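You operate a simulated robot arm through the tools that you are given. There is no shell and no other tool.

Carry out the task below with a simulated two-armed robot. There is one attempt and no reset: what you move stays moved.

Task
Coating is done: shut the clear coat and rinse the orange brush in the cleaner.
Fine: brush back, both tins shut.

The check looks at the end state, three seconds after you hand in, the way a careful person would. Anything else that was tipped, shoved, dropped, spilled or broken makes it a failure.

Robot
Two 7-joint arms with two-finger parallel grippers on one trunk that stands fixed in place. Base frame: the origin is at the foot of the trunk, x ahead of it, y to its left, z up; the work surface is at about z = 850. Readings come in mm, degrees, newtons and seconds.
The left shoulder is at [71, 156, 1255], the right one opposite. Payload 3.91 kg a hand.
Tool frame (each hand has its own): the origin (TCP) lies between the finger pads and is the grasp point; the fingertips stand 30 mm ahead of it; z points along the fingers, y is the line along which they close. Largest opening 110 mm; finger width 20, thickness 10; the body of the gripper, 48 by 112 mm, starts 55 mm behind the TCP.
Orientation is that of the tool frame in the base frame, as [roll, pitch, yaw] about the fixed x, y, z axes, in that order (R = Rz(yaw) Ry(pitch) Rx(roll)). With the fingers straight down and closing along the base's y, the tool's x points along the base's -x, its y along +y and its z along -z.

Tools
- The arms move only by the tool nudge_tool. It takes "left_targets", "right_targets" or both (then of equal length, played together; a hand with none holds still); each is a list of rows, each an object (a shift or turn left out is 0, a gripper value left out holds the last) with "xyz": the shift along the base's x, y, z in units of 40 mm (1.0 is 40 mm), a list of three; "delta_rot": the turn, a rotation vector about the base's x, y, z in units of 5 degrees (1.0 is 5 degrees), a list of three. In form: [{"xyz": [tx, ty, tz], "delta_rot": [rx, ry, rz]}, ...]. A call has 1 to 20 rows; each row shifts and turns the commanded pose from where the row before left it. "left_hand" and "right_hand" are, for a hand that has rows, the finger opening in cm, from 0 to 11, set as the call begins (left out, the last holds). A call with a number of a shift or a turn outside -1 to 1 is refused whole. Rows are played at 5 a second. More than 50 mm and 8.6 degrees between two rows, or a gripper value outside its range, and nothing of the call is played. Where a pose cannot be reached the arm comes as near as it can. A force on the tool above 40 N (or 10 N above the force at the start of the call, whichever is more), or a blocked arm, ends the call early, and 0.2 s more pass. The fingers move at their own pace (about 108 mm/s each) and stop on an object; they squeeze with about 35 N. The grip force told is the motor's: it shows also when the fingers shut on nothing. Time passes only in rows, and 0.2 s behind the last, so rows that do not move let the fingers close. The reply holds the time, the measured pose of the TCP, the force on the tool along the base axes, the opening and the grip force, in the units named above and with some noise, with the torque about the TCP (base axes, N m) and any sound that the robot's microphone picked up, and new pictures: "views" is both (left out), scene, wrist or none (wrist: the cameras of the hands that moved).
- Cameras (640 x 400 px; columns grow to the right, rows downward): "scene" is now at [137.1, 19.6, 1482.1]; the picture's right is [0.21, -0.98, 0.00], its down [-0.56, -0.12, -0.82] and it looks along [0.80, 0.17, -0.57] (base axes); focal length 366 px, centre (320, 200). "left" rides on the left gripper at [72, -17, -103] in its tool frame; the picture's right is [0.23, 0.97, 0.00], its down [-0.76, 0.18, -0.62] and it looks along [-0.61, 0.14, 0.78] (tool axes); focal length 222 px, centre (320, 200). "right" rides on the right gripper at [72, 17, -103] in its tool frame; the picture's right is [-0.23, 0.97, 0.00], its down [-0.76, -0.18, -0.62] and it looks along [-0.61, -0.14, 0.78] (tool axes); focal length 222 px, centre (320, 200). There is no depth. A picture from a camera that has moved, and an enlarged one, comes with that camera's place and axes in the base frame and with its lens.
- slide_trunk(by): slides the trunk up (or, below 0, down) by that many mm; the arms and the scene camera ride with it, the base frame stays. It gives what a move gives, with no picture.
- turn_head(pan, tilt): turns the head with the scene camera to pan (to the left, within 86 degrees either way) and tilt (down, from -29 to 69), counted from straight ahead of the robot. It gives what a move gives, and a new picture of the scene camera.
- enlarge(camera, box): a new picture of the part [left, top, right, bottom] of that camera's present view, enlarged. No time passes.
- hand_in(): hands the job in; it is judged then, once.

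Nothing tells you positions but the pictures and the camera data. Unless the task says otherwise, let go and move clear before handing in.

The tools are called after ">>>" as a command line: name --argument value ..., lists and objects as JSON in quotes. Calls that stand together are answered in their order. nudge_tool: Moves the arms, as the interface text tells. Its arguments: {"type":"object","properties":{"left_targets":{"type":"array","items":{"type":"object","properties":{"xyz":{"type":"array","items":{"type":"number"}},"delta_rot":{"type":"array","items":{"type":"number"}}}}},"left_hand":{"type":"number"},"right_targets":{"type":"array","items":{"type":"object","properties":{"xyz":{"type":"array","items":{"type":"number"}},"delta_rot":{"type":"array","items":{"type":"number"}}}}},"right_hand":{"type":"number"},"views":{"type":"string","enum":["both","scene","wrist","none"]}},"required":[]} The other tools are called the same way: slide_trunk (by) slides the trunk up or down; turn_head (pan, tilt) turns the head that bears the scene camera; enlarge (camera, box) takes an enlarged picture of a part of a camera's view; hand_in () hands the job in.

At the start:

```text
time: 0.0
left_ee_pos: [540.2, 345.7, 1271.6]
left_tool_rot: [-179.9, 0.0, 180.0]
left_ft_force: [0.4, -0.4, 0.4]
left_ft_torque: [0.01, 0.01, 0.01]
left_gripper_width: 110.0
left_grasp_force: 0.1
right_ee_pos: [716.6, -177.3, 1241.8]
right_tool_rot: [180.0, 0.0, -180.0]
right_ft_force: [0.5, -0.6, -0.3]
right_ft_torque: [-0.02, -0.01, 0.03]
right_gripper_width: 110.2
right_grasp_force: 0.0
trunk travel left (down, up): [-700.0, 240.0]
head pan, tilt: [12.3, 34.9]
```

scene: 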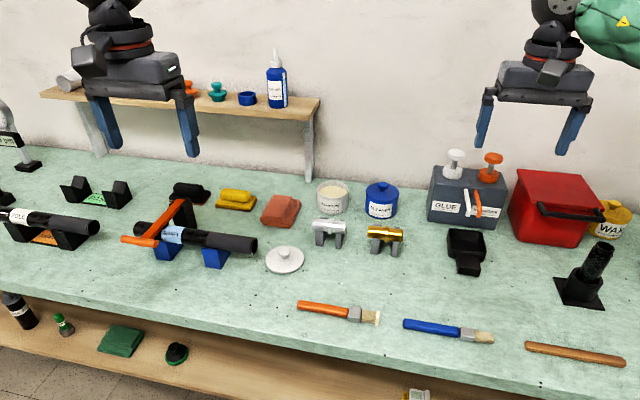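
right: 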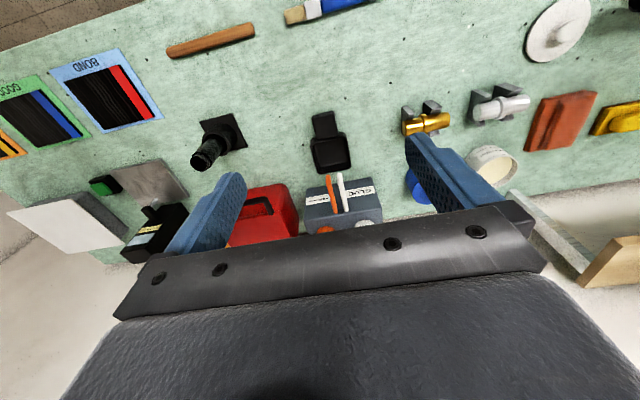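
left: 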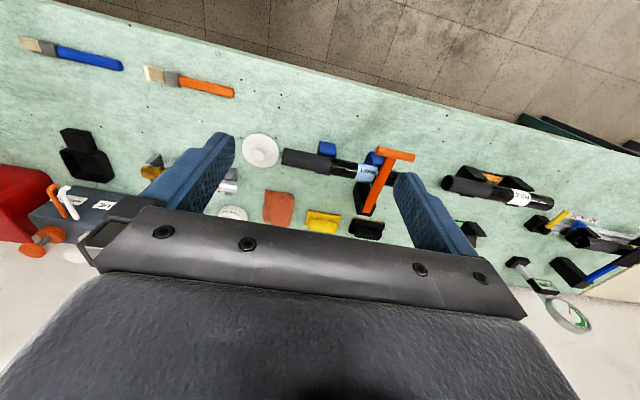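

I see a bench with a white open tin (its lid lying next to it), a closed blue tin, and orange and blue brushes in front. I'll look at the details first before moving anything.

>>> enlarge --camera "scene" --box '[250, 160, 430, 280]'

>>> enlarge --camera "scene" --box '[280, 270, 520, 400]'

>>> enlarge --camera "scene" --box '[410, 130, 640, 300]'

```text
3.33 times, centred on (340, 220) of scene
camera zoom: at [137.1, 19.6, 1482.1], right [0.21, -0.98, 0.0], down [-0.56, -0.12, -0.82], along [0.8, 0.17, -0.57], focal length 1220 px, centre (253, 133)
```

zoom: 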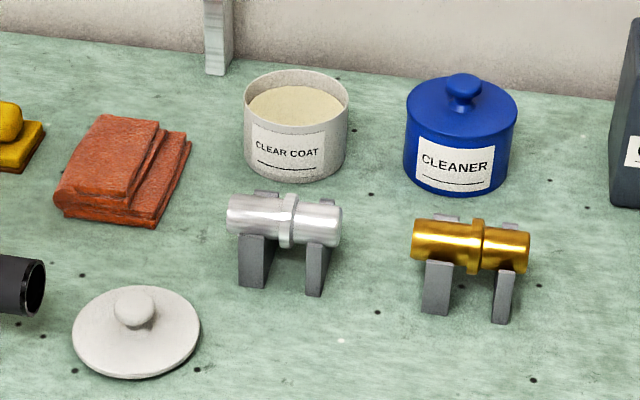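

```text
2.67 times, centred on (400, 335) of scene
camera zoom: at [137.1, 19.6, 1482.1], right [0.21, -0.98, 0.0], down [-0.56, -0.12, -0.82], along [0.8, 0.17, -0.57], focal length 976 px, centre (107, -160)
```

zoom: 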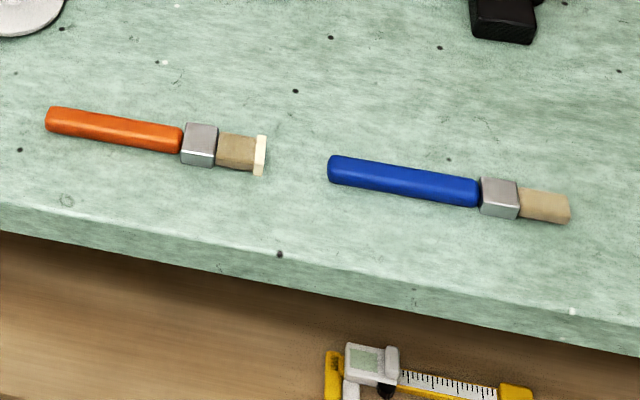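

```text
2.35 times, centred on (525, 215) of scene
camera zoom: at [137.1, 19.6, 1482.1], right [0.21, -0.98, 0.0], down [-0.56, -0.12, -0.82], along [0.8, 0.17, -0.57], focal length 861 px, centre (-162, 165)
```

zoom: 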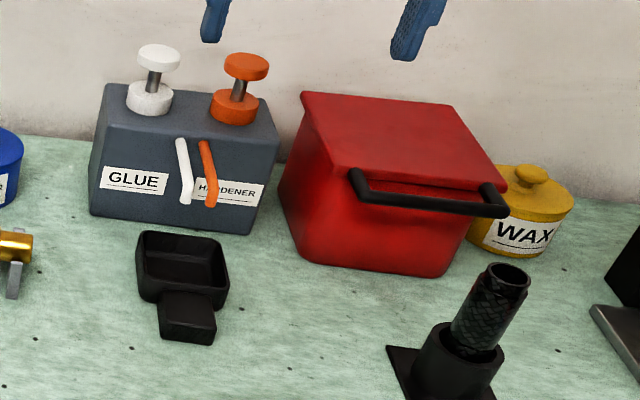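

The bench shows the open clear coat tin with its lid lying in front-left at about (742, 238), the closed cleaner at about (1005, 26), and the orange brush lying along y at about x=624. I'll check these with enlarged wrist views to get positions more exactly.

>>> enlarge --camera "right" --box '[380, 80, 600, 220]'

>>> enlarge --camera "left" --box '[100, 30, 320, 240]'

>>> enlarge --camera "scene" --box '[310, 165, 420, 260]'

>>> enlarge --camera "scene" --box '[255, 235, 395, 335]'

```text
2.86 times, centred on (490, 150) of right
camera zoom: at [645.0, -161.9, 1346.3], right [0.23, 0.97, 0.0], down [0.76, -0.18, 0.62], along [0.61, -0.14, -0.78], focal length 635 px, centre (-166, 343)
```

zoom: 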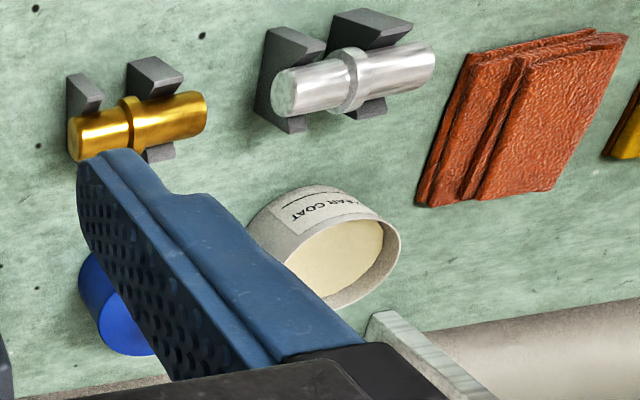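

```text
1.90 times, centred on (210, 135) of left
camera zoom: at [466.3, 328.8, 1374.1], right [-0.23, 0.97, 0.0], down [0.76, 0.18, 0.62], along [0.61, 0.14, -0.78], focal length 423 px, centre (530, 324)
```

zoom: 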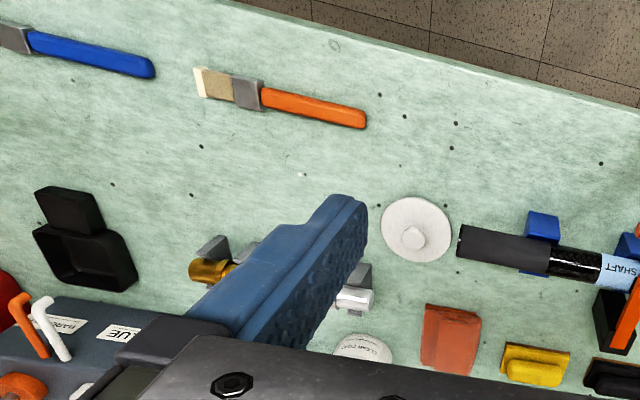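

```text
4.21 times, centred on (365, 212) of scene
camera zoom: at [137.1, 19.6, 1482.1], right [0.21, -0.98, 0.0], down [-0.56, -0.12, -0.82], along [0.8, 0.17, -0.57], focal length 1541 px, centre (130, 147)
```

zoom: 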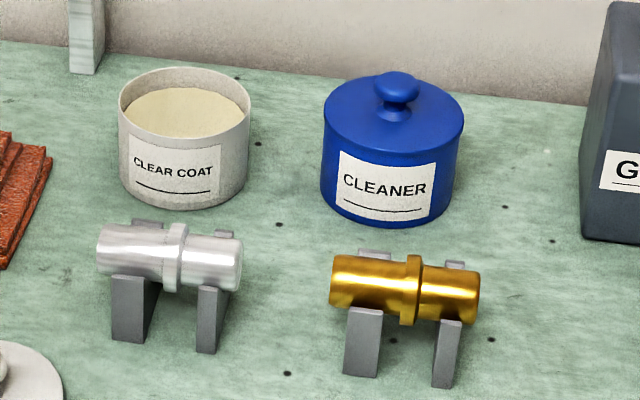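

```text
4.00 times, centred on (325, 285) of scene
camera zoom: at [137.1, 19.6, 1482.1], right [0.21, -0.98, 0.0], down [-0.56, -0.12, -0.82], along [0.8, 0.17, -0.57], focal length 1464 px, centre (300, -140)
```

zoom: 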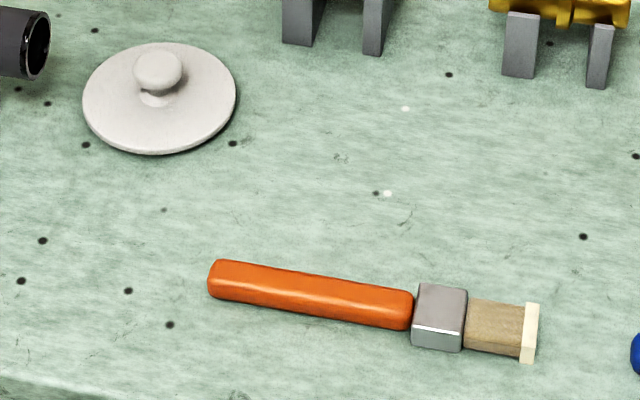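

The wrist views agree with the scene: clear coat tin centre near (997, 168, top 910), its lid near (751, 239) with a knob at z≈876, and the brush along y at x≈625 with its handle end near y=174. The tins are far out, so I'll test reach with the empty left hand tilted 30° forward over the clear coat tin and refine its position.

>>> nudge_tool --left_targets '[{"xyz": [0.952, -0.371, -0.5], "delta_rot": [0, -0.5, 0]}, {"xyz": [0.952, -0.371, -0.5], "delta_rot": [0, -0.5, 0]}, {"xyz": [0.952, -0.371, -0.5], "delta_rot": [0, -0.5, 0]}, {"xyz": [0.952, -0.371, -0.5], "delta_rot": [0, -0.5, 0]}, {"xyz": [0.952, -0.371, -0.5], "delta_rot": [0, -0.5, 0]}, {"xyz": [0.952, -0.371, -0.5], "delta_rot": [0, -0.5, 0]}, {"xyz": [0.952, -0.371, -0.5], "delta_rot": [0, -0.5, 0]}, {"xyz": [0.952, -0.371, -0.5], "delta_rot": [0, -0.5, 0]}, {"xyz": [0.952, -0.371, -0.5], "delta_rot": [0, -0.5, 0]}, {"xyz": [0.952, -0.371, -0.5], "delta_rot": [0, -0.5, 0]}, {"xyz": [0.952, -0.371, -0.5], "delta_rot": [0, -0.5, 0]}, {"xyz": [0.952, -0.371, -0.5], "delta_rot": [0, -0.5, 0]}, {"xyz": [0, 0, 0]}]' --left_hand 11

```text
time: 2.8
left_ee_pos: [949.5, 209.7, 1058.8]
left_tool_rot: [-179.8, 29.9, 180.0]
left_ft_force: [0.5, 0.2, 0.3]
left_ft_torque: [-0.01, 0.01, 0.0]
left_gripper_width: 109.9
left_grasp_force: 0.1
left hand out of reach, approached as far as the arm can: row 11, 12
right_ee_pos: [718.4, -177.9, 1242.0]
right_tool_rot: [-180.0, -0.1, 180.0]
right_ft_force: [0.1, 0.9, -0.3]
right_ft_torque: [-0.01, 0.0, 0.02]
right_gripper_width: 110.0
right_grasp_force: 0.0
trunk travel left (down, up): [-700.0, 240.0]
head pan, tilt: [12.3, 34.9]
camera scene: at [138.0, 19.5, 1482.0], right [0.21, -0.98, 0.0], down [-0.56, -0.12, -0.82], along [0.8, 0.17, -0.57], focal length 366 px, centre (320, 200)
camera left: at [834.0, 193.4, 1110.1], right [-0.2, 0.97, -0.12], down [0.35, 0.18, 0.92], along [0.92, 0.14, -0.37], focal length 222 px, centre (320, 200)
```

scene: 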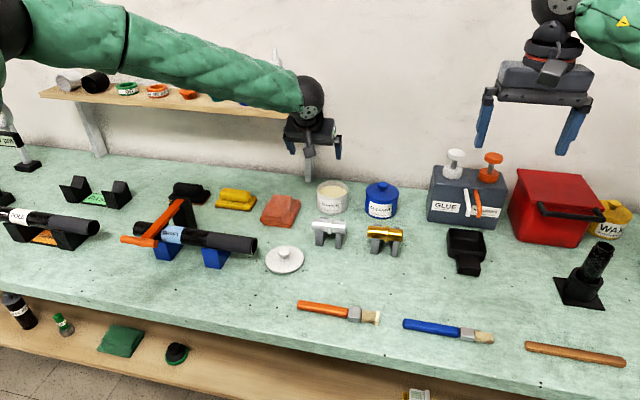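
left: 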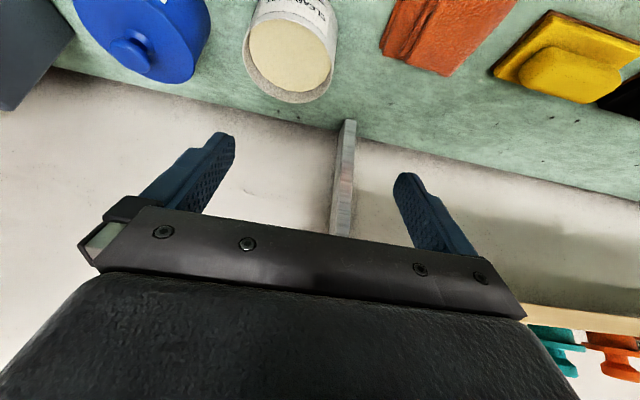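

The clear coat tin shows clearly ahead of the left hand, but the arm ran short at about x=950 at this height. I'll probe lower and further forward, since the target is nearer z≈940, keeping above the tin.

>>> nudge_tool --left_targets '[{"xyz": [0, -0.5, -0.7]}, {"xyz": [0.3, -0.5, -0.6]}, {"xyz": [0.4, 0, 0]}, {"xyz": [0.4, 0, 0]}, {"xyz": [0, 0, 0]}]' --left_hand 6

```text
time: 4.0
left_ee_pos: [943.3, 216.3, 1039.4]
left_tool_rot: [-179.8, 30.1, 179.9]
left_ft_force: [-0.1, 0.7, 0.4]
left_ft_torque: [0.03, -0.02, 0.02]
left_gripper_width: 59.9
left_grasp_force: 0.1
left hand out of reach, approached as far as the arm can: row 1, 2, 3, 4
right_ee_pos: [718.0, -177.5, 1241.3]
right_tool_rot: [-180.0, 0.0, 180.0]
right_ft_force: [-1.3, 0.3, -0.1]
right_ft_torque: [0.0, 0.03, 0.0]
right_gripper_width: 110.1
right_grasp_force: 0.1
trunk travel left (down, up): [-700.0, 240.0]
head pan, tilt: [12.3, 34.9]
camera scene: at [137.2, 19.4, 1482.1], right [0.21, -0.98, 0.0], down [-0.56, -0.12, -0.82], along [0.8, 0.17, -0.57], focal length 366 px, centre (320, 200)
camera left: at [828.0, 200.2, 1092.1], right [-0.2, 0.97, -0.12], down [0.35, 0.18, 0.92], along [0.92, 0.14, -0.37], focal length 222 px, centre (320, 200)
```

scene: 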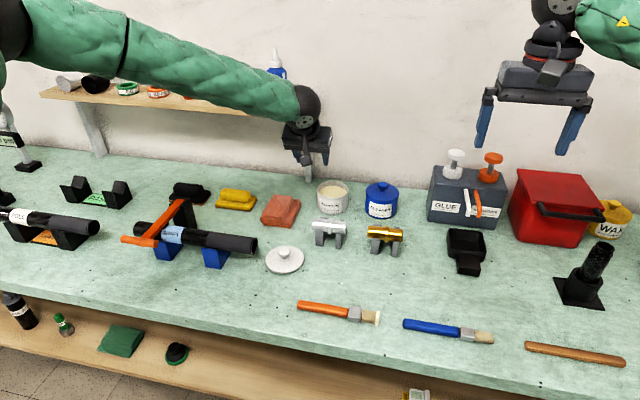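
left: 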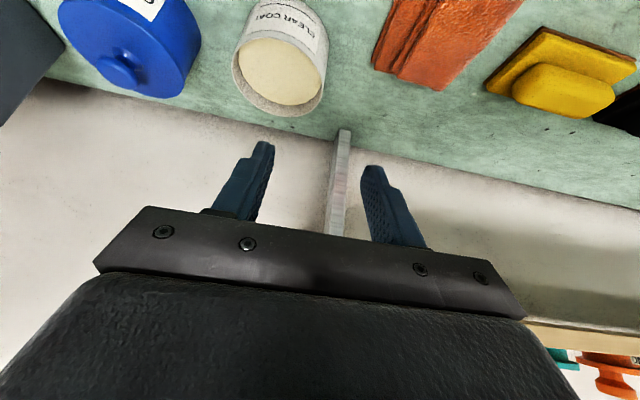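

The left arm is stretched straight at about 800 mm to the wrist, so I need a steeper forward tilt and a lower shoulder to get to the tins. I'll pull the left hand back and up first, then slide the trunk down.

>>> nudge_tool --left_targets '[{"xyz": [-0.8, 0, 0.5]}, {"xyz": [-0.8, 0, 0.6]}, {"xyz": [-0.8, 0, 0.6]}, {"xyz": [-0.8, 0, 0.6]}, {"xyz": [-0.8, 0, 0.6]}, {"xyz": [0, 0, 0]}]' --views "none"

```text
time: 5.4
left_ee_pos: [786.4, 217.8, 1154.0]
left_tool_rot: [180.0, 29.9, -179.9]
left_ft_force: [0.2, -0.4, -0.5]
left_ft_torque: [-0.01, 0.02, 0.01]
left_gripper_width: 60.1
left_grasp_force: 0.0
right_ee_pos: [719.2, -177.5, 1241.2]
right_tool_rot: [180.0, -0.1, 179.9]
right_ft_force: [0.2, 0.6, -0.4]
right_ft_torque: [0.0, 0.02, 0.02]
right_gripper_width: 110.1
right_grasp_force: 0.0
trunk travel left (down, up): [-700.0, 240.0]
head pan, tilt: [12.3, 34.9]
```

The left hand is at (786, 218, 1154), clear of everything. Now I'll lower the trunk by 150 mm.

>>> slide_trunk --by -150

```text
time: 7.2
left_ee_pos: [783.5, 216.0, 1005.9]
left_tool_rot: [-180.0, 30.0, -179.9]
left_ft_force: [0.0, 0.9, 0.5]
left_ft_torque: [0.0, -0.03, 0.0]
left_gripper_width: 59.8
left_grasp_force: 0.1
right_ee_pos: [718.0, -177.9, 1091.4]
right_tool_rot: [180.0, -0.1, -179.9]
right_ft_force: [0.1, 0.7, 0.4]
right_ft_torque: [0.01, 0.0, 0.03]
right_gripper_width: 110.1
right_grasp_force: 0.0
trunk travel left (down, up): [-550.0, 390.0]
head pan, tilt: [12.3, 34.9]
```

The trunk is down 150 mm with both hands clear. Next I'll tilt the left hand to 55° forward and test reach over the clear coat tin at a safe height.

>>> nudge_tool --left_targets '[{"xyz": [0.3, -0.2, 0], "delta_rot": [0, -1, 0]}, {"xyz": [0.3, -0.2, 0], "delta_rot": [0, -1, 0]}, {"xyz": [0.5, -0.2, 0], "delta_rot": [0, -1, 0]}, {"xyz": [0.6, -0.2, 0], "delta_rot": [0, -1, 0]}, {"xyz": [0.6, -0.2, 0], "delta_rot": [0, -1, 0]}, {"xyz": [0.6, -0.2, 0]}, {"xyz": [0.7, 0, -0.1]}, {"xyz": [0.7, 0, -0.1]}, {"xyz": [0.6, 0, -0.2]}, {"xyz": [0, 0, 0]}]'

```text
time: 9.3
left_ee_pos: [979.7, 167.2, 990.2]
left_tool_rot: [-180.0, 55.1, -180.0]
left_ft_force: [0.5, 0.6, 0.1]
left_ft_torque: [0.0, 0.03, -0.01]
left_gripper_width: 60.0
left_grasp_force: 0.0
right_ee_pos: [716.9, -178.3, 1092.6]
right_tool_rot: [-180.0, 0.0, -180.0]
right_ft_force: [-0.4, 0.5, -0.5]
right_ft_torque: [0.0, -0.02, -0.03]
right_gripper_width: 109.9
right_grasp_force: 0.1
trunk travel left (down, up): [-550.0, 390.0]
head pan, tilt: [12.3, 34.9]
camera scene: at [136.5, 19.3, 1332.2], right [0.21, -0.98, 0.0], down [-0.56, -0.12, -0.82], along [0.8, 0.18, -0.57], focal length 366 px, centre (320, 200)
camera left: at [852.2, 151.0, 988.5], right [-0.13, 0.97, -0.19], down [-0.07, 0.18, 0.98], along [0.99, 0.14, 0.05], focal length 222 px, centre (320, 200)
```

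scene: 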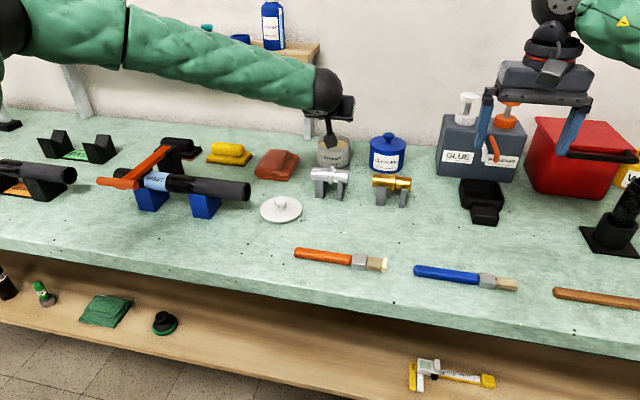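
left: 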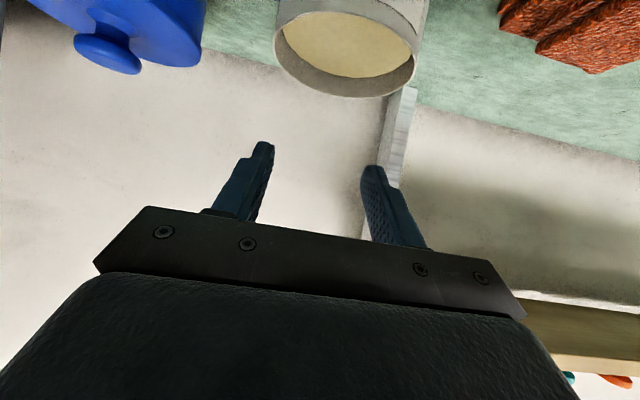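

The 55° tilt reaches the tin. I'll zoom into this view and the scene view to fix the tin's centre and rim height.

>>> enlarge --camera "left" --box '[220, 0, 460, 120]'

>>> enlarge --camera "scene" --box '[300, 110, 420, 210]'

>>> enlarge --camera "scene" --box '[240, 170, 400, 290]'

```text
2.67 times, centred on (340, 60) of left
camera zoom: at [852.2, 151.0, 988.5], right [-0.13, 0.97, -0.19], down [-0.07, 0.18, 0.98], along [0.99, 0.14, 0.05], focal length 592 px, centre (267, 573)
```

zoom: 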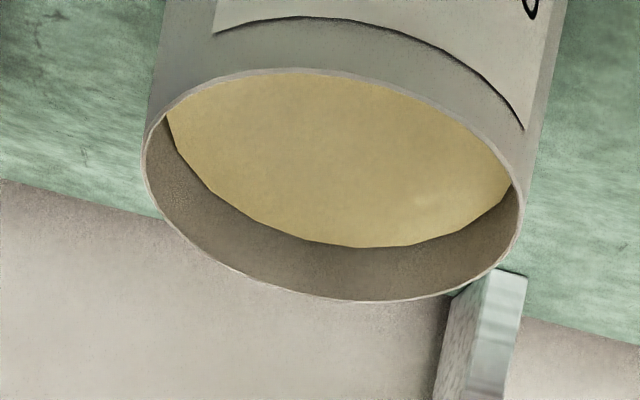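

```text
4.00 times, centred on (360, 160) of scene
camera zoom: at [136.5, 19.3, 1332.2], right [0.21, -0.98, 0.0], down [-0.56, -0.12, -0.82], along [0.8, 0.18, -0.57], focal length 1464 px, centre (160, 360)
```

zoom: 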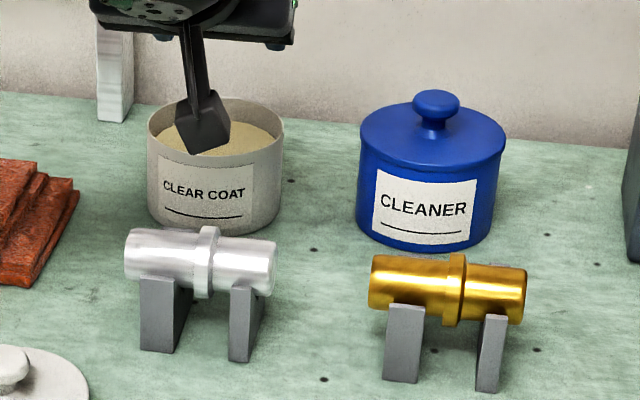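

```text
3.33 times, centred on (320, 230) of scene
camera zoom: at [136.5, 19.3, 1332.2], right [0.21, -0.98, 0.0], down [-0.56, -0.12, -0.82], along [0.8, 0.18, -0.57], focal length 1220 px, centre (320, 100)
```

zoom: 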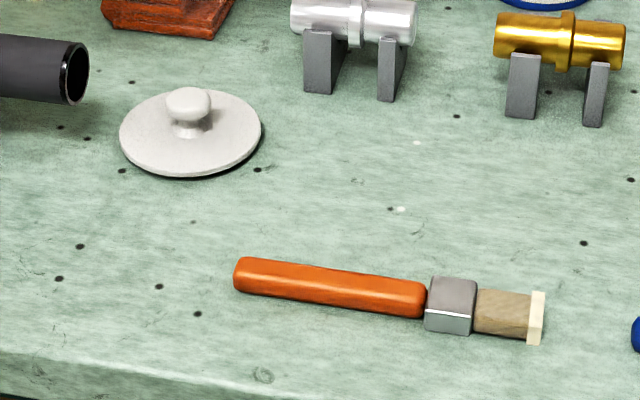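

The tin centre triangulates to (997, 170) with its rim at z≈910 and radius about 44; the lid is at (752, 240) with its knob at z≈876. I'll bring the left hand back over the lid, keeping the 55° tilt, and check alignment before descending.

>>> nudge_tool --left_targets '[{"xyz": [-0.7625, 0.229, 0]}, {"xyz": [-0.7625, 0.229, 0]}, {"xyz": [-0.7625, 0.229, 0]}, {"xyz": [-0.7625, 0.229, 0]}, {"xyz": [-0.7625, 0.229, -0.2]}, {"xyz": [-0.7625, 0.229, -0.3]}, {"xyz": [-0.7625, 0.229, -0.4]}, {"xyz": [-0.7625, 0.229, -0.4]}, {"xyz": [0, 0, 0]}]'

```text
time: 11.3
left_ee_pos: [735.4, 242.7, 936.9]
left_tool_rot: [-179.9, 55.0, -179.9]
left_ft_force: [0.6, 0.4, 1.5]
left_ft_torque: [0.01, -0.03, 0.0]
left_gripper_width: 60.1
left_grasp_force: 0.1
right_ee_pos: [717.1, -178.3, 1091.4]
right_tool_rot: [-179.9, 0.0, -180.0]
right_ft_force: [0.3, 0.2, 0.4]
right_ft_torque: [0.03, 0.0, 0.0]
right_gripper_width: 110.1
right_grasp_force: 0.0
trunk travel left (down, up): [-550.0, 390.0]
head pan, tilt: [12.3, 34.9]
camera scene: at [137.6, 18.9, 1332.1], right [0.21, -0.98, 0.0], down [-0.56, -0.12, -0.82], along [0.8, 0.18, -0.57], focal length 366 px, centre (320, 200)
camera left: at [608.2, 225.6, 935.8], right [-0.13, 0.97, -0.19], down [-0.07, 0.18, 0.98], along [0.99, 0.14, 0.05], focal length 222 px, centre (320, 200)
```

scene: 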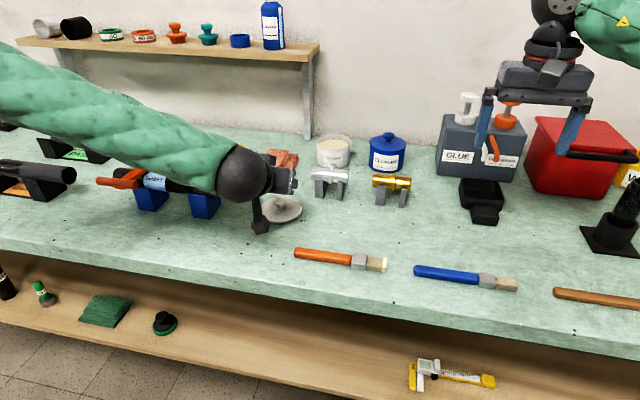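
left: 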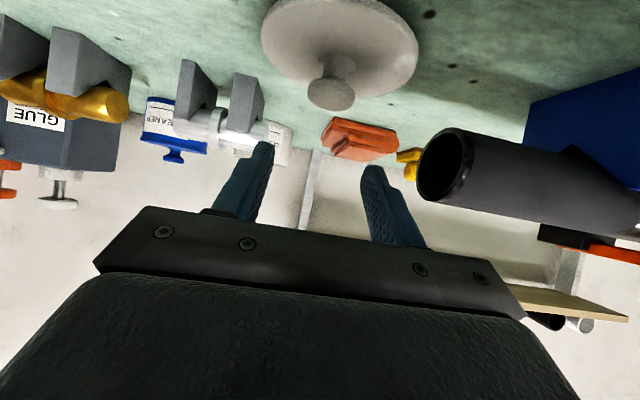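

The lid and its knob sit between the open fingers, with the black shaft end close on the left side. I'll look at how far the camera housing sticks out from the gripper and at the shaft end before going down.

>>> enlarge --camera "scene" --box '[470, 0, 640, 180]'

>>> enlarge --camera "scene" --box '[180, 130, 320, 250]'

>>> enlarge --camera "left" --box '[200, 0, 500, 220]'

```text
2.22 times, centred on (555, 90) of scene
camera zoom: at [137.6, 18.9, 1332.1], right [0.21, -0.98, 0.0], down [-0.56, -0.12, -0.82], along [0.8, 0.18, -0.57], focal length 813 px, centre (-202, 444)
```

zoom: 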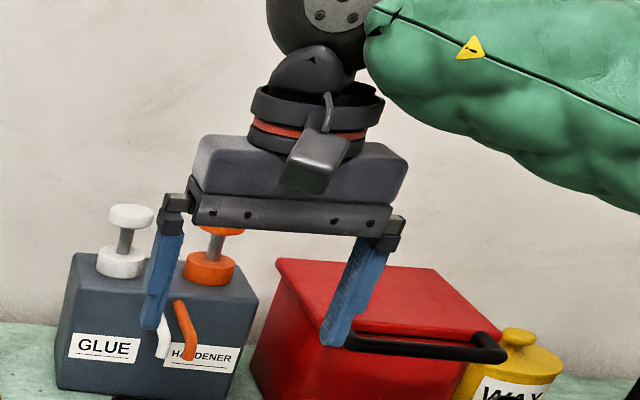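

```text
3.33 times, centred on (250, 190) of scene
camera zoom: at [137.6, 18.9, 1332.1], right [0.21, -0.98, 0.0], down [-0.56, -0.12, -0.82], along [0.8, 0.18, -0.57], focal length 1220 px, centre (553, 233)
```

zoom: 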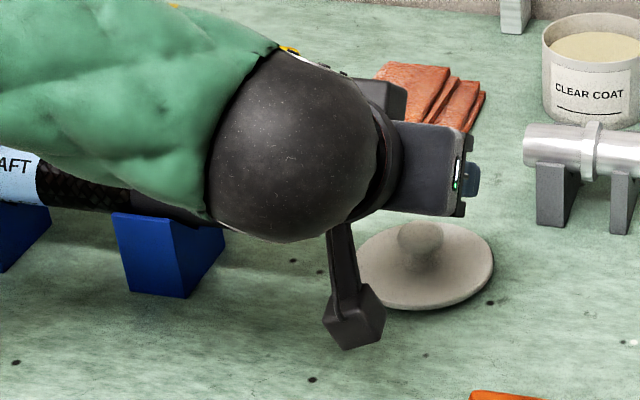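

```text
1.82 times, centred on (350, 110) of left
camera zoom: at [608.2, 225.6, 935.8], right [-0.13, 0.97, -0.19], down [-0.07, 0.18, 0.98], along [0.99, 0.14, 0.05], focal length 404 px, centre (266, 364)
```

zoom: 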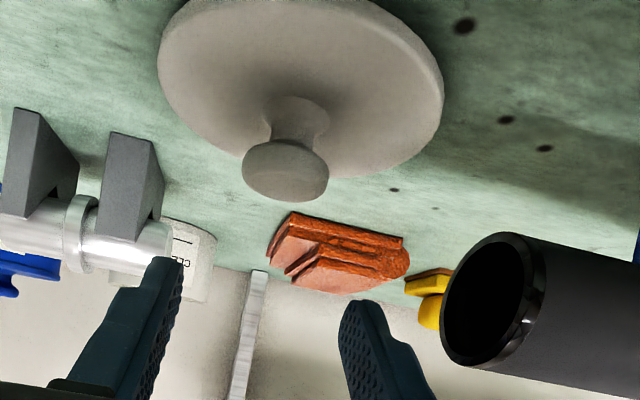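

The camera box hangs only slightly below the hand, so I'll ease the tilt to 50° to keep it well clear of the silver pipe later. Now I'll descend around the lid's knob at (752, 240, 876).

>>> nudge_tool --left_targets '[{"xyz": [0.033, -0.043, 0], "delta_rot": [0, 0.5, 0]}, {"xyz": [0, 0, -0.25], "delta_rot": [0, 0.5, 0]}, {"xyz": [0, 0, -0.3]}, {"xyz": [0, 0, -0.3]}, {"xyz": [0, 0, -0.3]}, {"xyz": [0, 0, 0]}]'

```text
time: 12.8
left_ee_pos: [735.9, 240.8, 891.5]
left_tool_rot: [180.0, 50.0, -179.9]
left_ft_force: [0.0, 0.0, -0.2]
left_ft_torque: [-0.04, -0.01, 0.02]
left_gripper_width: 60.3
left_grasp_force: 0.1
right_ee_pos: [718.0, -177.9, 1091.5]
right_tool_rot: [-179.9, 0.0, 180.0]
right_ft_force: [-0.2, -0.9, 0.0]
right_ft_torque: [-0.04, 0.02, 0.04]
right_gripper_width: 109.9
right_grasp_force: 0.1
trunk travel left (down, up): [-550.0, 390.0]
head pan, tilt: [12.3, 34.9]
camera scene: at [136.9, 19.4, 1332.2], right [0.21, -0.98, 0.0], down [-0.56, -0.12, -0.82], along [0.8, 0.18, -0.57], focal length 366 px, centre (320, 200)
camera left: at [609.8, 223.8, 901.4], right [-0.15, 0.97, -0.17], down [0.01, 0.18, 0.98], along [0.99, 0.14, -0.04], focal length 222 px, centre (320, 200)
```

scene: 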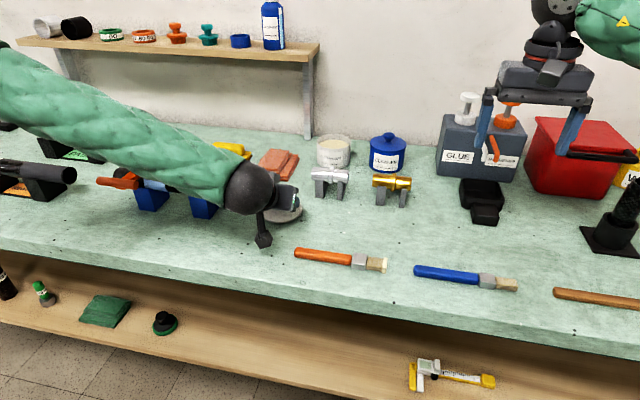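
left: 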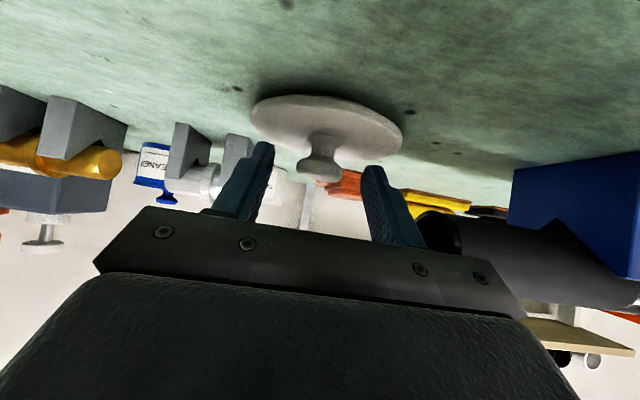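

The knob appears centred between the fingertips. I'll zoom to confirm before closing.

>>> enlarge --camera "left" --box '[220, 80, 440, 220]'

>>> enlarge --camera "scene" --box '[200, 140, 340, 260]'

```text
2.86 times, centred on (330, 150) of left
camera zoom: at [609.8, 223.8, 901.4], right [-0.15, 0.97, -0.17], down [0.01, 0.18, 0.98], along [0.99, 0.14, -0.04], focal length 635 px, centre (291, 343)
```

zoom: 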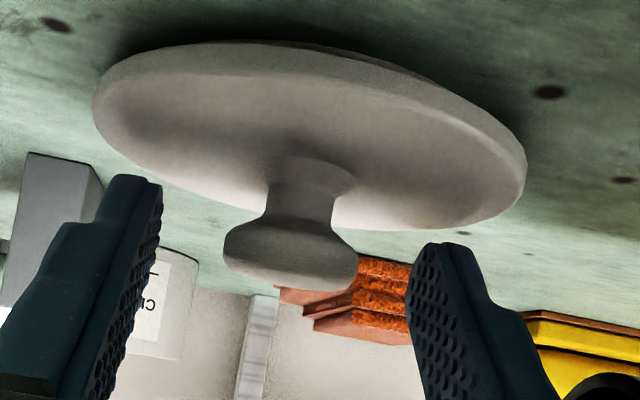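

```text
3.33 times, centred on (270, 200) of scene
camera zoom: at [136.9, 19.4, 1332.2], right [0.21, -0.98, 0.0], down [-0.56, -0.12, -0.82], along [0.8, 0.18, -0.57], focal length 1220 px, centre (487, 200)
```

zoom: 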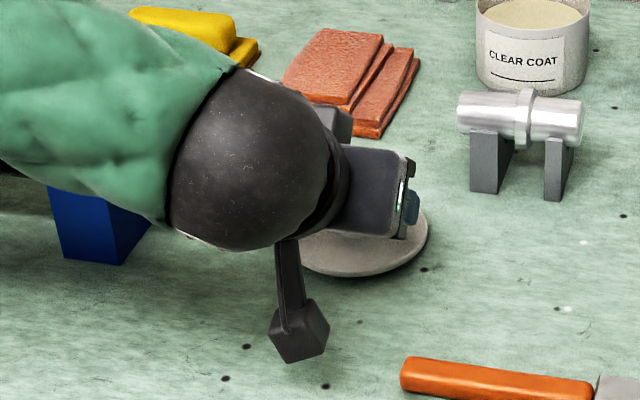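

The knob is centred with about 10 mm of finger past its middle. I'll close on it and check the grip.

>>> nudge_tool --left_targets '[{"xyz": [0, 0, 0]}, {"xyz": [0, 0, 0]}, {"xyz": [0, 0, 0]}, {"xyz": [0, 0, 0]}]' --left_hand 0 --views "wrist"

```text
time: 13.8
left_ee_pos: [736.7, 241.3, 890.4]
left_tool_rot: [-180.0, 50.0, -179.9]
left_ft_force: [0.1, 0.3, 0.1]
left_ft_torque: [0.0, -0.05, -0.02]
left_gripper_width: 17.0
left_grasp_force: 35.1
right_ee_pos: [716.8, -178.0, 1090.6]
right_tool_rot: [-180.0, -0.1, 180.0]
right_ft_force: [0.3, -0.1, -0.7]
right_ft_torque: [-0.03, -0.02, 0.0]
right_gripper_width: 110.1
right_grasp_force: 0.0
trunk travel left (down, up): [-550.0, 390.0]
head pan, tilt: [12.3, 34.9]
camera left: at [609.9, 223.9, 901.3], right [-0.15, 0.97, -0.17], down [0.01, 0.18, 0.98], along [0.99, 0.14, -0.04], focal length 222 px, centre (320, 200)
```

left: 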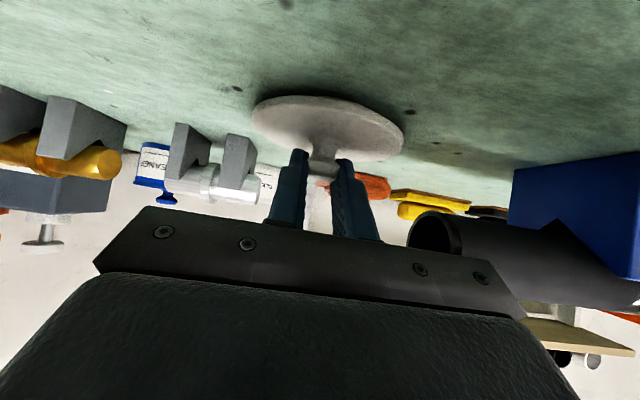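

The fingers stopped at 17 mm with full grip force, narrower than the knob. I'll zoom to see what exactly is pinched.

>>> enlarge --camera "left" --box '[240, 80, 420, 250]'

>>> enlarge --camera "scene" --box '[240, 160, 330, 240]'

```text
2.35 times, centred on (330, 165) of left
camera zoom: at [609.9, 223.9, 901.3], right [-0.15, 0.97, -0.17], down [0.01, 0.18, 0.98], along [0.99, 0.14, -0.04], focal length 523 px, centre (296, 282)
```

zoom: 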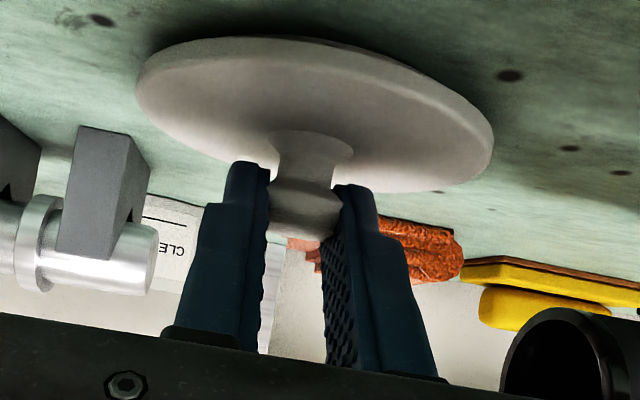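

```text
5.00 times, centred on (285, 200) of scene
camera zoom: at [137.2, 19.5, 1332.1], right [0.21, -0.98, 0.0], down [-0.56, -0.12, -0.82], along [0.8, 0.17, -0.57], focal length 1830 px, centre (495, 200)
```

zoom: 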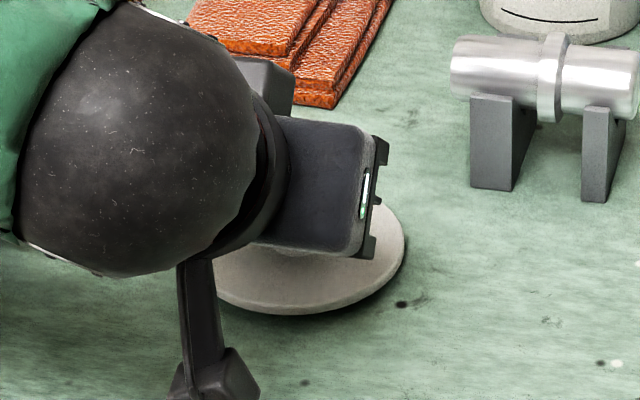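

The fingers hold the knob's stem firmly at 35 N. I'll lift slowly and check that the lid comes up level.

>>> nudge_tool --left_targets '[{"xyz": [0, 0, 0.2]}, {"xyz": [0, 0, 0.4]}, {"xyz": [0, 0, 0.5]}, {"xyz": [0, 0, 0.6]}, {"xyz": [0, 0, 0.6]}, {"xyz": [0, 0, 0.6]}, {"xyz": [0, 0, 0.4]}, {"xyz": [0, 0, 0]}]'

```text
time: 15.6
left_ee_pos: [736.5, 242.3, 1023.4]
left_tool_rot: [-180.0, 50.0, 180.0]
left_ft_force: [1.1, 0.2, 0.6]
left_ft_torque: [0.04, 0.01, -0.02]
left_gripper_width: 16.7
left_grasp_force: 35.2
right_ee_pos: [718.1, -177.8, 1091.2]
right_tool_rot: [179.9, 0.0, -180.0]
right_ft_force: [0.1, 0.2, 0.8]
right_ft_torque: [-0.02, 0.04, -0.02]
right_gripper_width: 109.9
right_grasp_force: 0.1
trunk travel left (down, up): [-550.0, 390.0]
head pan, tilt: [12.3, 34.9]
camera scene: at [137.4, 19.7, 1332.1], right [0.21, -0.98, 0.0], down [-0.56, -0.12, -0.82], along [0.8, 0.17, -0.57], focal length 366 px, centre (320, 200)
camera left: at [610.5, 224.6, 1033.1], right [-0.15, 0.97, -0.17], down [0.01, 0.18, 0.98], along [0.99, 0.14, -0.04], focal length 222 px, centre (320, 200)
```

scene: 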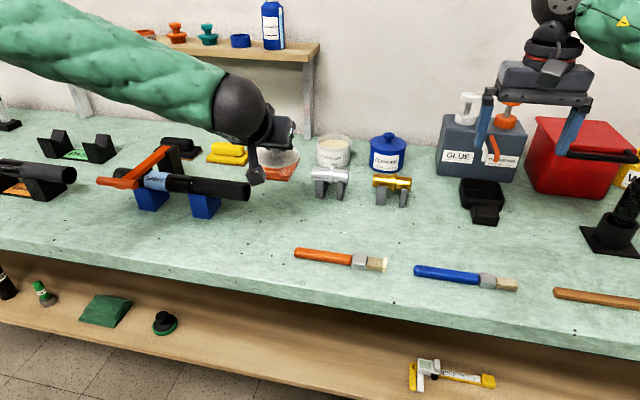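
left: 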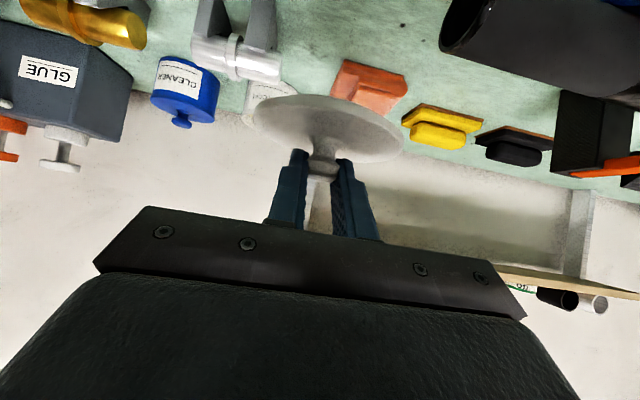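

The lid is held level. I'll carry it forward over the clear coat tin at (997, 170), staying well above the pipes.

>>> nudge_tool --left_targets '[{"xyz": [0.5, -0.15, 0]}, {"xyz": [0.7, -0.2, 0]}, {"xyz": [0.7, -0.2, 0]}, {"xyz": [0.7, -0.2, 0]}, {"xyz": [0.7, -0.2, 0]}, {"xyz": [0.7, -0.2, 0]}, {"xyz": [0.7, -0.2, 0]}, {"xyz": [0.7, -0.2, 0]}, {"xyz": [0.5, -0.15, 0]}, {"xyz": [0.233, -0.085, 0]}, {"xyz": [0, 0, 0]}, {"xyz": [0, 0, 0]}]'

```text
time: 18.1
left_ee_pos: [983.5, 169.9, 1023.2]
left_tool_rot: [-179.9, 49.9, -180.0]
left_ft_force: [0.2, 0.2, 0.2]
left_ft_torque: [0.03, 0.03, 0.02]
left_gripper_width: 17.1
left_grasp_force: 34.8
right_ee_pos: [718.5, -177.0, 1090.8]
right_tool_rot: [-180.0, 0.0, 180.0]
right_ft_force: [-0.7, -0.3, -0.3]
right_ft_torque: [-0.02, -0.02, 0.01]
right_gripper_width: 109.9
right_grasp_force: 0.1
trunk travel left (down, up): [-550.0, 390.0]
head pan, tilt: [12.3, 34.9]
camera scene: at [137.4, 19.5, 1332.1], right [0.21, -0.98, 0.0], down [-0.56, -0.12, -0.82], along [0.8, 0.17, -0.57], focal length 366 px, centre (320, 200)
camera left: at [856.3, 152.6, 1032.6], right [-0.15, 0.97, -0.17], down [0.01, 0.18, 0.98], along [0.99, 0.14, -0.04], focal length 222 px, centre (320, 200)
```

scene: 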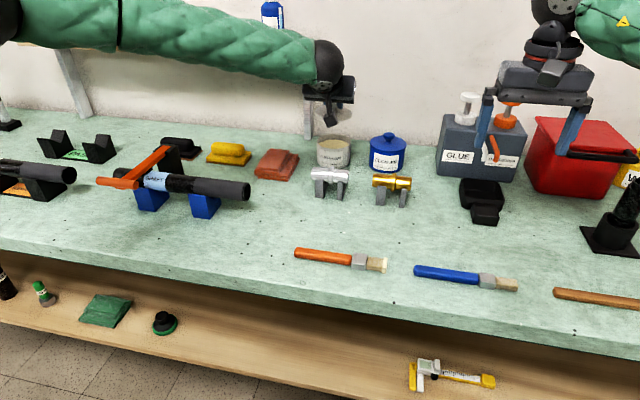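
left: 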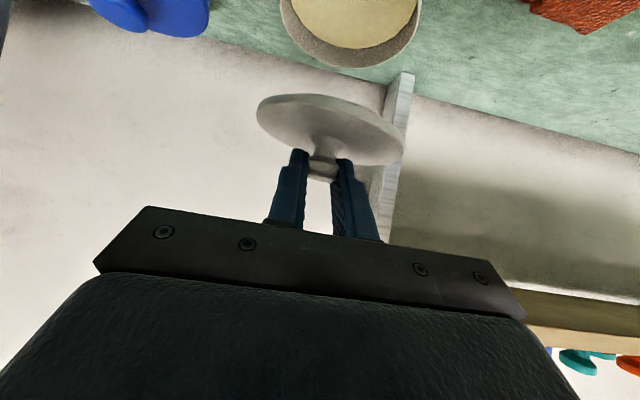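

The lid is now above the tin. I'll zoom to compare lid and rim before lowering.

>>> enlarge --camera "left" --box '[220, 0, 460, 200]'

>>> enlarge --camera "scene" --box '[280, 70, 420, 190]'

```text
2.00 times, centred on (340, 100) of left
camera zoom: at [856.3, 152.6, 1032.6], right [-0.15, 0.97, -0.17], down [0.01, 0.18, 0.98], along [0.99, 0.14, -0.04], focal length 444 px, centre (280, 400)
```

zoom: 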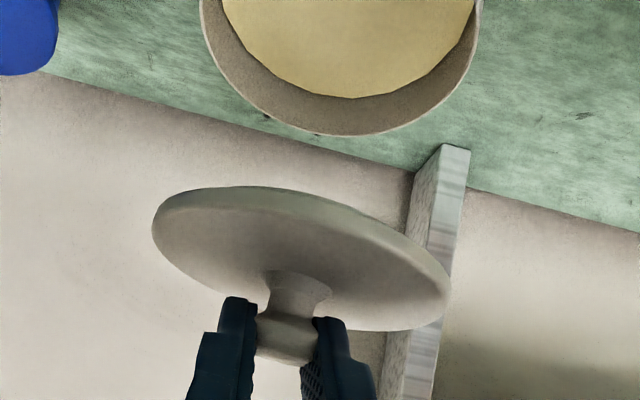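

```text
3.33 times, centred on (350, 130) of scene
camera zoom: at [137.4, 19.5, 1332.1], right [0.21, -0.98, 0.0], down [-0.56, -0.12, -0.82], along [0.8, 0.17, -0.57], focal length 1220 px, centre (220, 433)
```

zoom: 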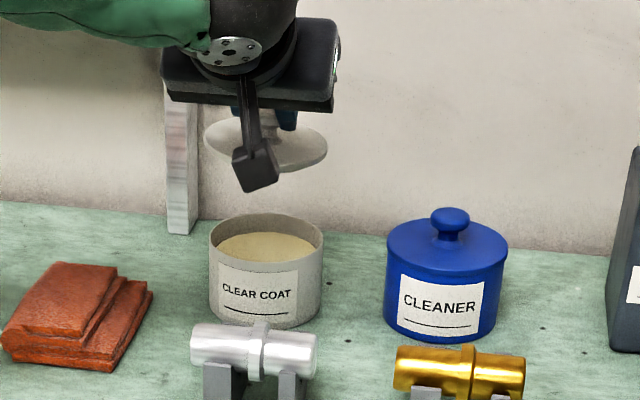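

The lid lines up with the tin to within a millimetre or two, with a slight tilt that will level on contact. I'll lower it to just above the rim.

>>> nudge_tool --left_targets '[{"xyz": [0, 0, -0.35]}, {"xyz": [0, 0, -0.4]}, {"xyz": [0, 0, -0.4]}, {"xyz": [0, 0, -0.3]}, {"xyz": [0, 0, -0.15]}, {"xyz": [0, 0, 0]}]'

>>> enlarge --camera "left" --box '[220, 0, 460, 200]'

>>> enlarge --camera "scene" --box '[290, 100, 390, 190]'

```text
time: 19.6
left_ee_pos: [975.4, 176.5, 963.4]
left_tool_rot: [-179.9, 50.0, -179.9]
left_ft_force: [-0.4, -0.3, 0.4]
left_ft_torque: [-0.04, 0.03, 0.02]
left_gripper_width: 17.0
left_grasp_force: 35.4
left hand out of reach, approached as far as the arm can: row 3, 4
right_ee_pos: [718.0, -179.5, 1091.3]
right_tool_rot: [180.0, 0.0, 180.0]
right_ft_force: [0.7, 0.7, 0.3]
right_ft_torque: [0.02, -0.01, -0.01]
right_gripper_width: 110.0
right_grasp_force: 0.0
trunk travel left (down, up): [-550.0, 390.0]
head pan, tilt: [12.3, 34.9]
camera scene: at [137.3, 19.4, 1332.1], right [0.21, -0.98, 0.0], down [-0.56, -0.12, -0.82], along [0.8, 0.17, -0.57], focal length 366 px, centre (320, 200)
camera left: at [847.8, 160.8, 973.0], right [-0.15, 0.97, -0.17], down [0.01, 0.18, 0.98], along [0.99, 0.14, -0.04], focal length 222 px, centre (320, 200)
```

scene: 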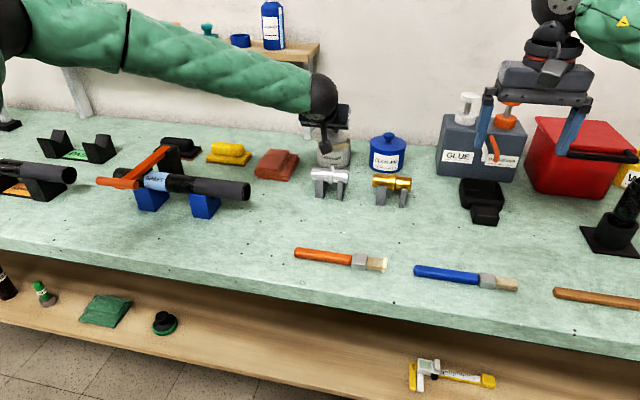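
left: 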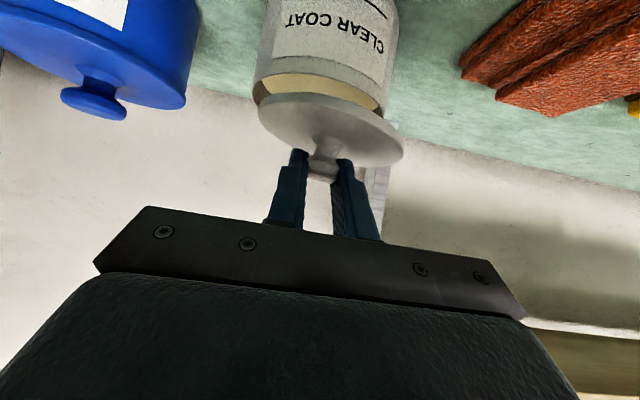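

```text
2.00 times, centred on (340, 100) of left
camera zoom: at [847.8, 160.8, 973.0], right [-0.15, 0.97, -0.17], down [0.01, 0.18, 0.98], along [0.99, 0.14, -0.04], focal length 444 px, centre (280, 400)
```

zoom: 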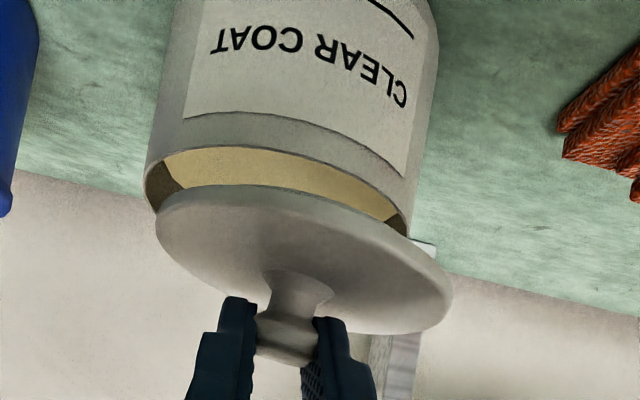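

```text
4.44 times, centred on (340, 145) of scene
camera zoom: at [137.3, 19.4, 1332.1], right [0.21, -0.98, 0.0], down [-0.56, -0.12, -0.82], along [0.8, 0.17, -0.57], focal length 1627 px, centre (231, 444)
```

zoom: 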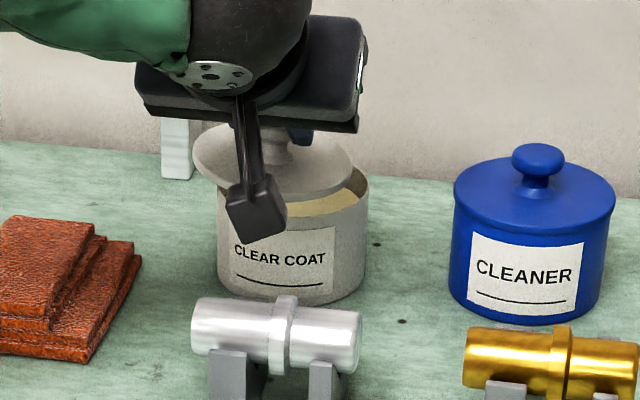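

The arm ran short again while lowering, leaving the lid about 12 mm above the rim and off-centre. I'll raise it back, then lower the trunk by 70 mm, which turns this into the pose that the arm already reached.

>>> nudge_tool --left_targets '[{"xyz": [-0.1, 0, 0.4]}, {"xyz": [-0.1, 0, 0.5]}, {"xyz": [-0.1, 0, 0.5]}, {"xyz": [-0.1, 0, 0.5]}, {"xyz": [-0.1, 0, 0.4]}, {"xyz": [0, 0, 0]}]' --views "none"

>>> slide_trunk --by -70

```text
time: 20.9
left_ee_pos: [956.7, 175.6, 1054.4]
left_tool_rot: [180.0, 50.1, -179.9]
left_ft_force: [1.2, -1.3, -0.6]
left_ft_torque: [0.02, -0.02, 0.06]
left_gripper_width: 17.3
left_grasp_force: 34.9
right_ee_pos: [717.9, -177.1, 1090.9]
right_tool_rot: [180.0, -0.2, 180.0]
right_ft_force: [0.2, 1.0, 1.0]
right_ft_torque: [-0.03, -0.01, 0.0]
right_gripper_width: 109.9
right_grasp_force: 0.1
trunk travel left (down, up): [-550.0, 390.0]
head pan, tilt: [12.3, 34.9]
```

```text
time: 22.0
left_ee_pos: [956.4, 176.5, 986.3]
left_tool_rot: [-179.9, 50.0, -179.9]
left_ft_force: [-0.1, 0.4, 0.3]
left_ft_torque: [0.02, -0.02, 0.01]
left_gripper_width: 17.4
left_grasp_force: 35.1
right_ee_pos: [717.0, -178.4, 1022.7]
right_tool_rot: [180.0, 0.0, 180.0]
right_ft_force: [0.1, 0.4, 0.1]
right_ft_torque: [0.01, -0.02, 0.01]
right_gripper_width: 110.0
right_grasp_force: 0.1
trunk travel left (down, up): [-480.0, 460.0]
head pan, tilt: [12.3, 34.9]
```

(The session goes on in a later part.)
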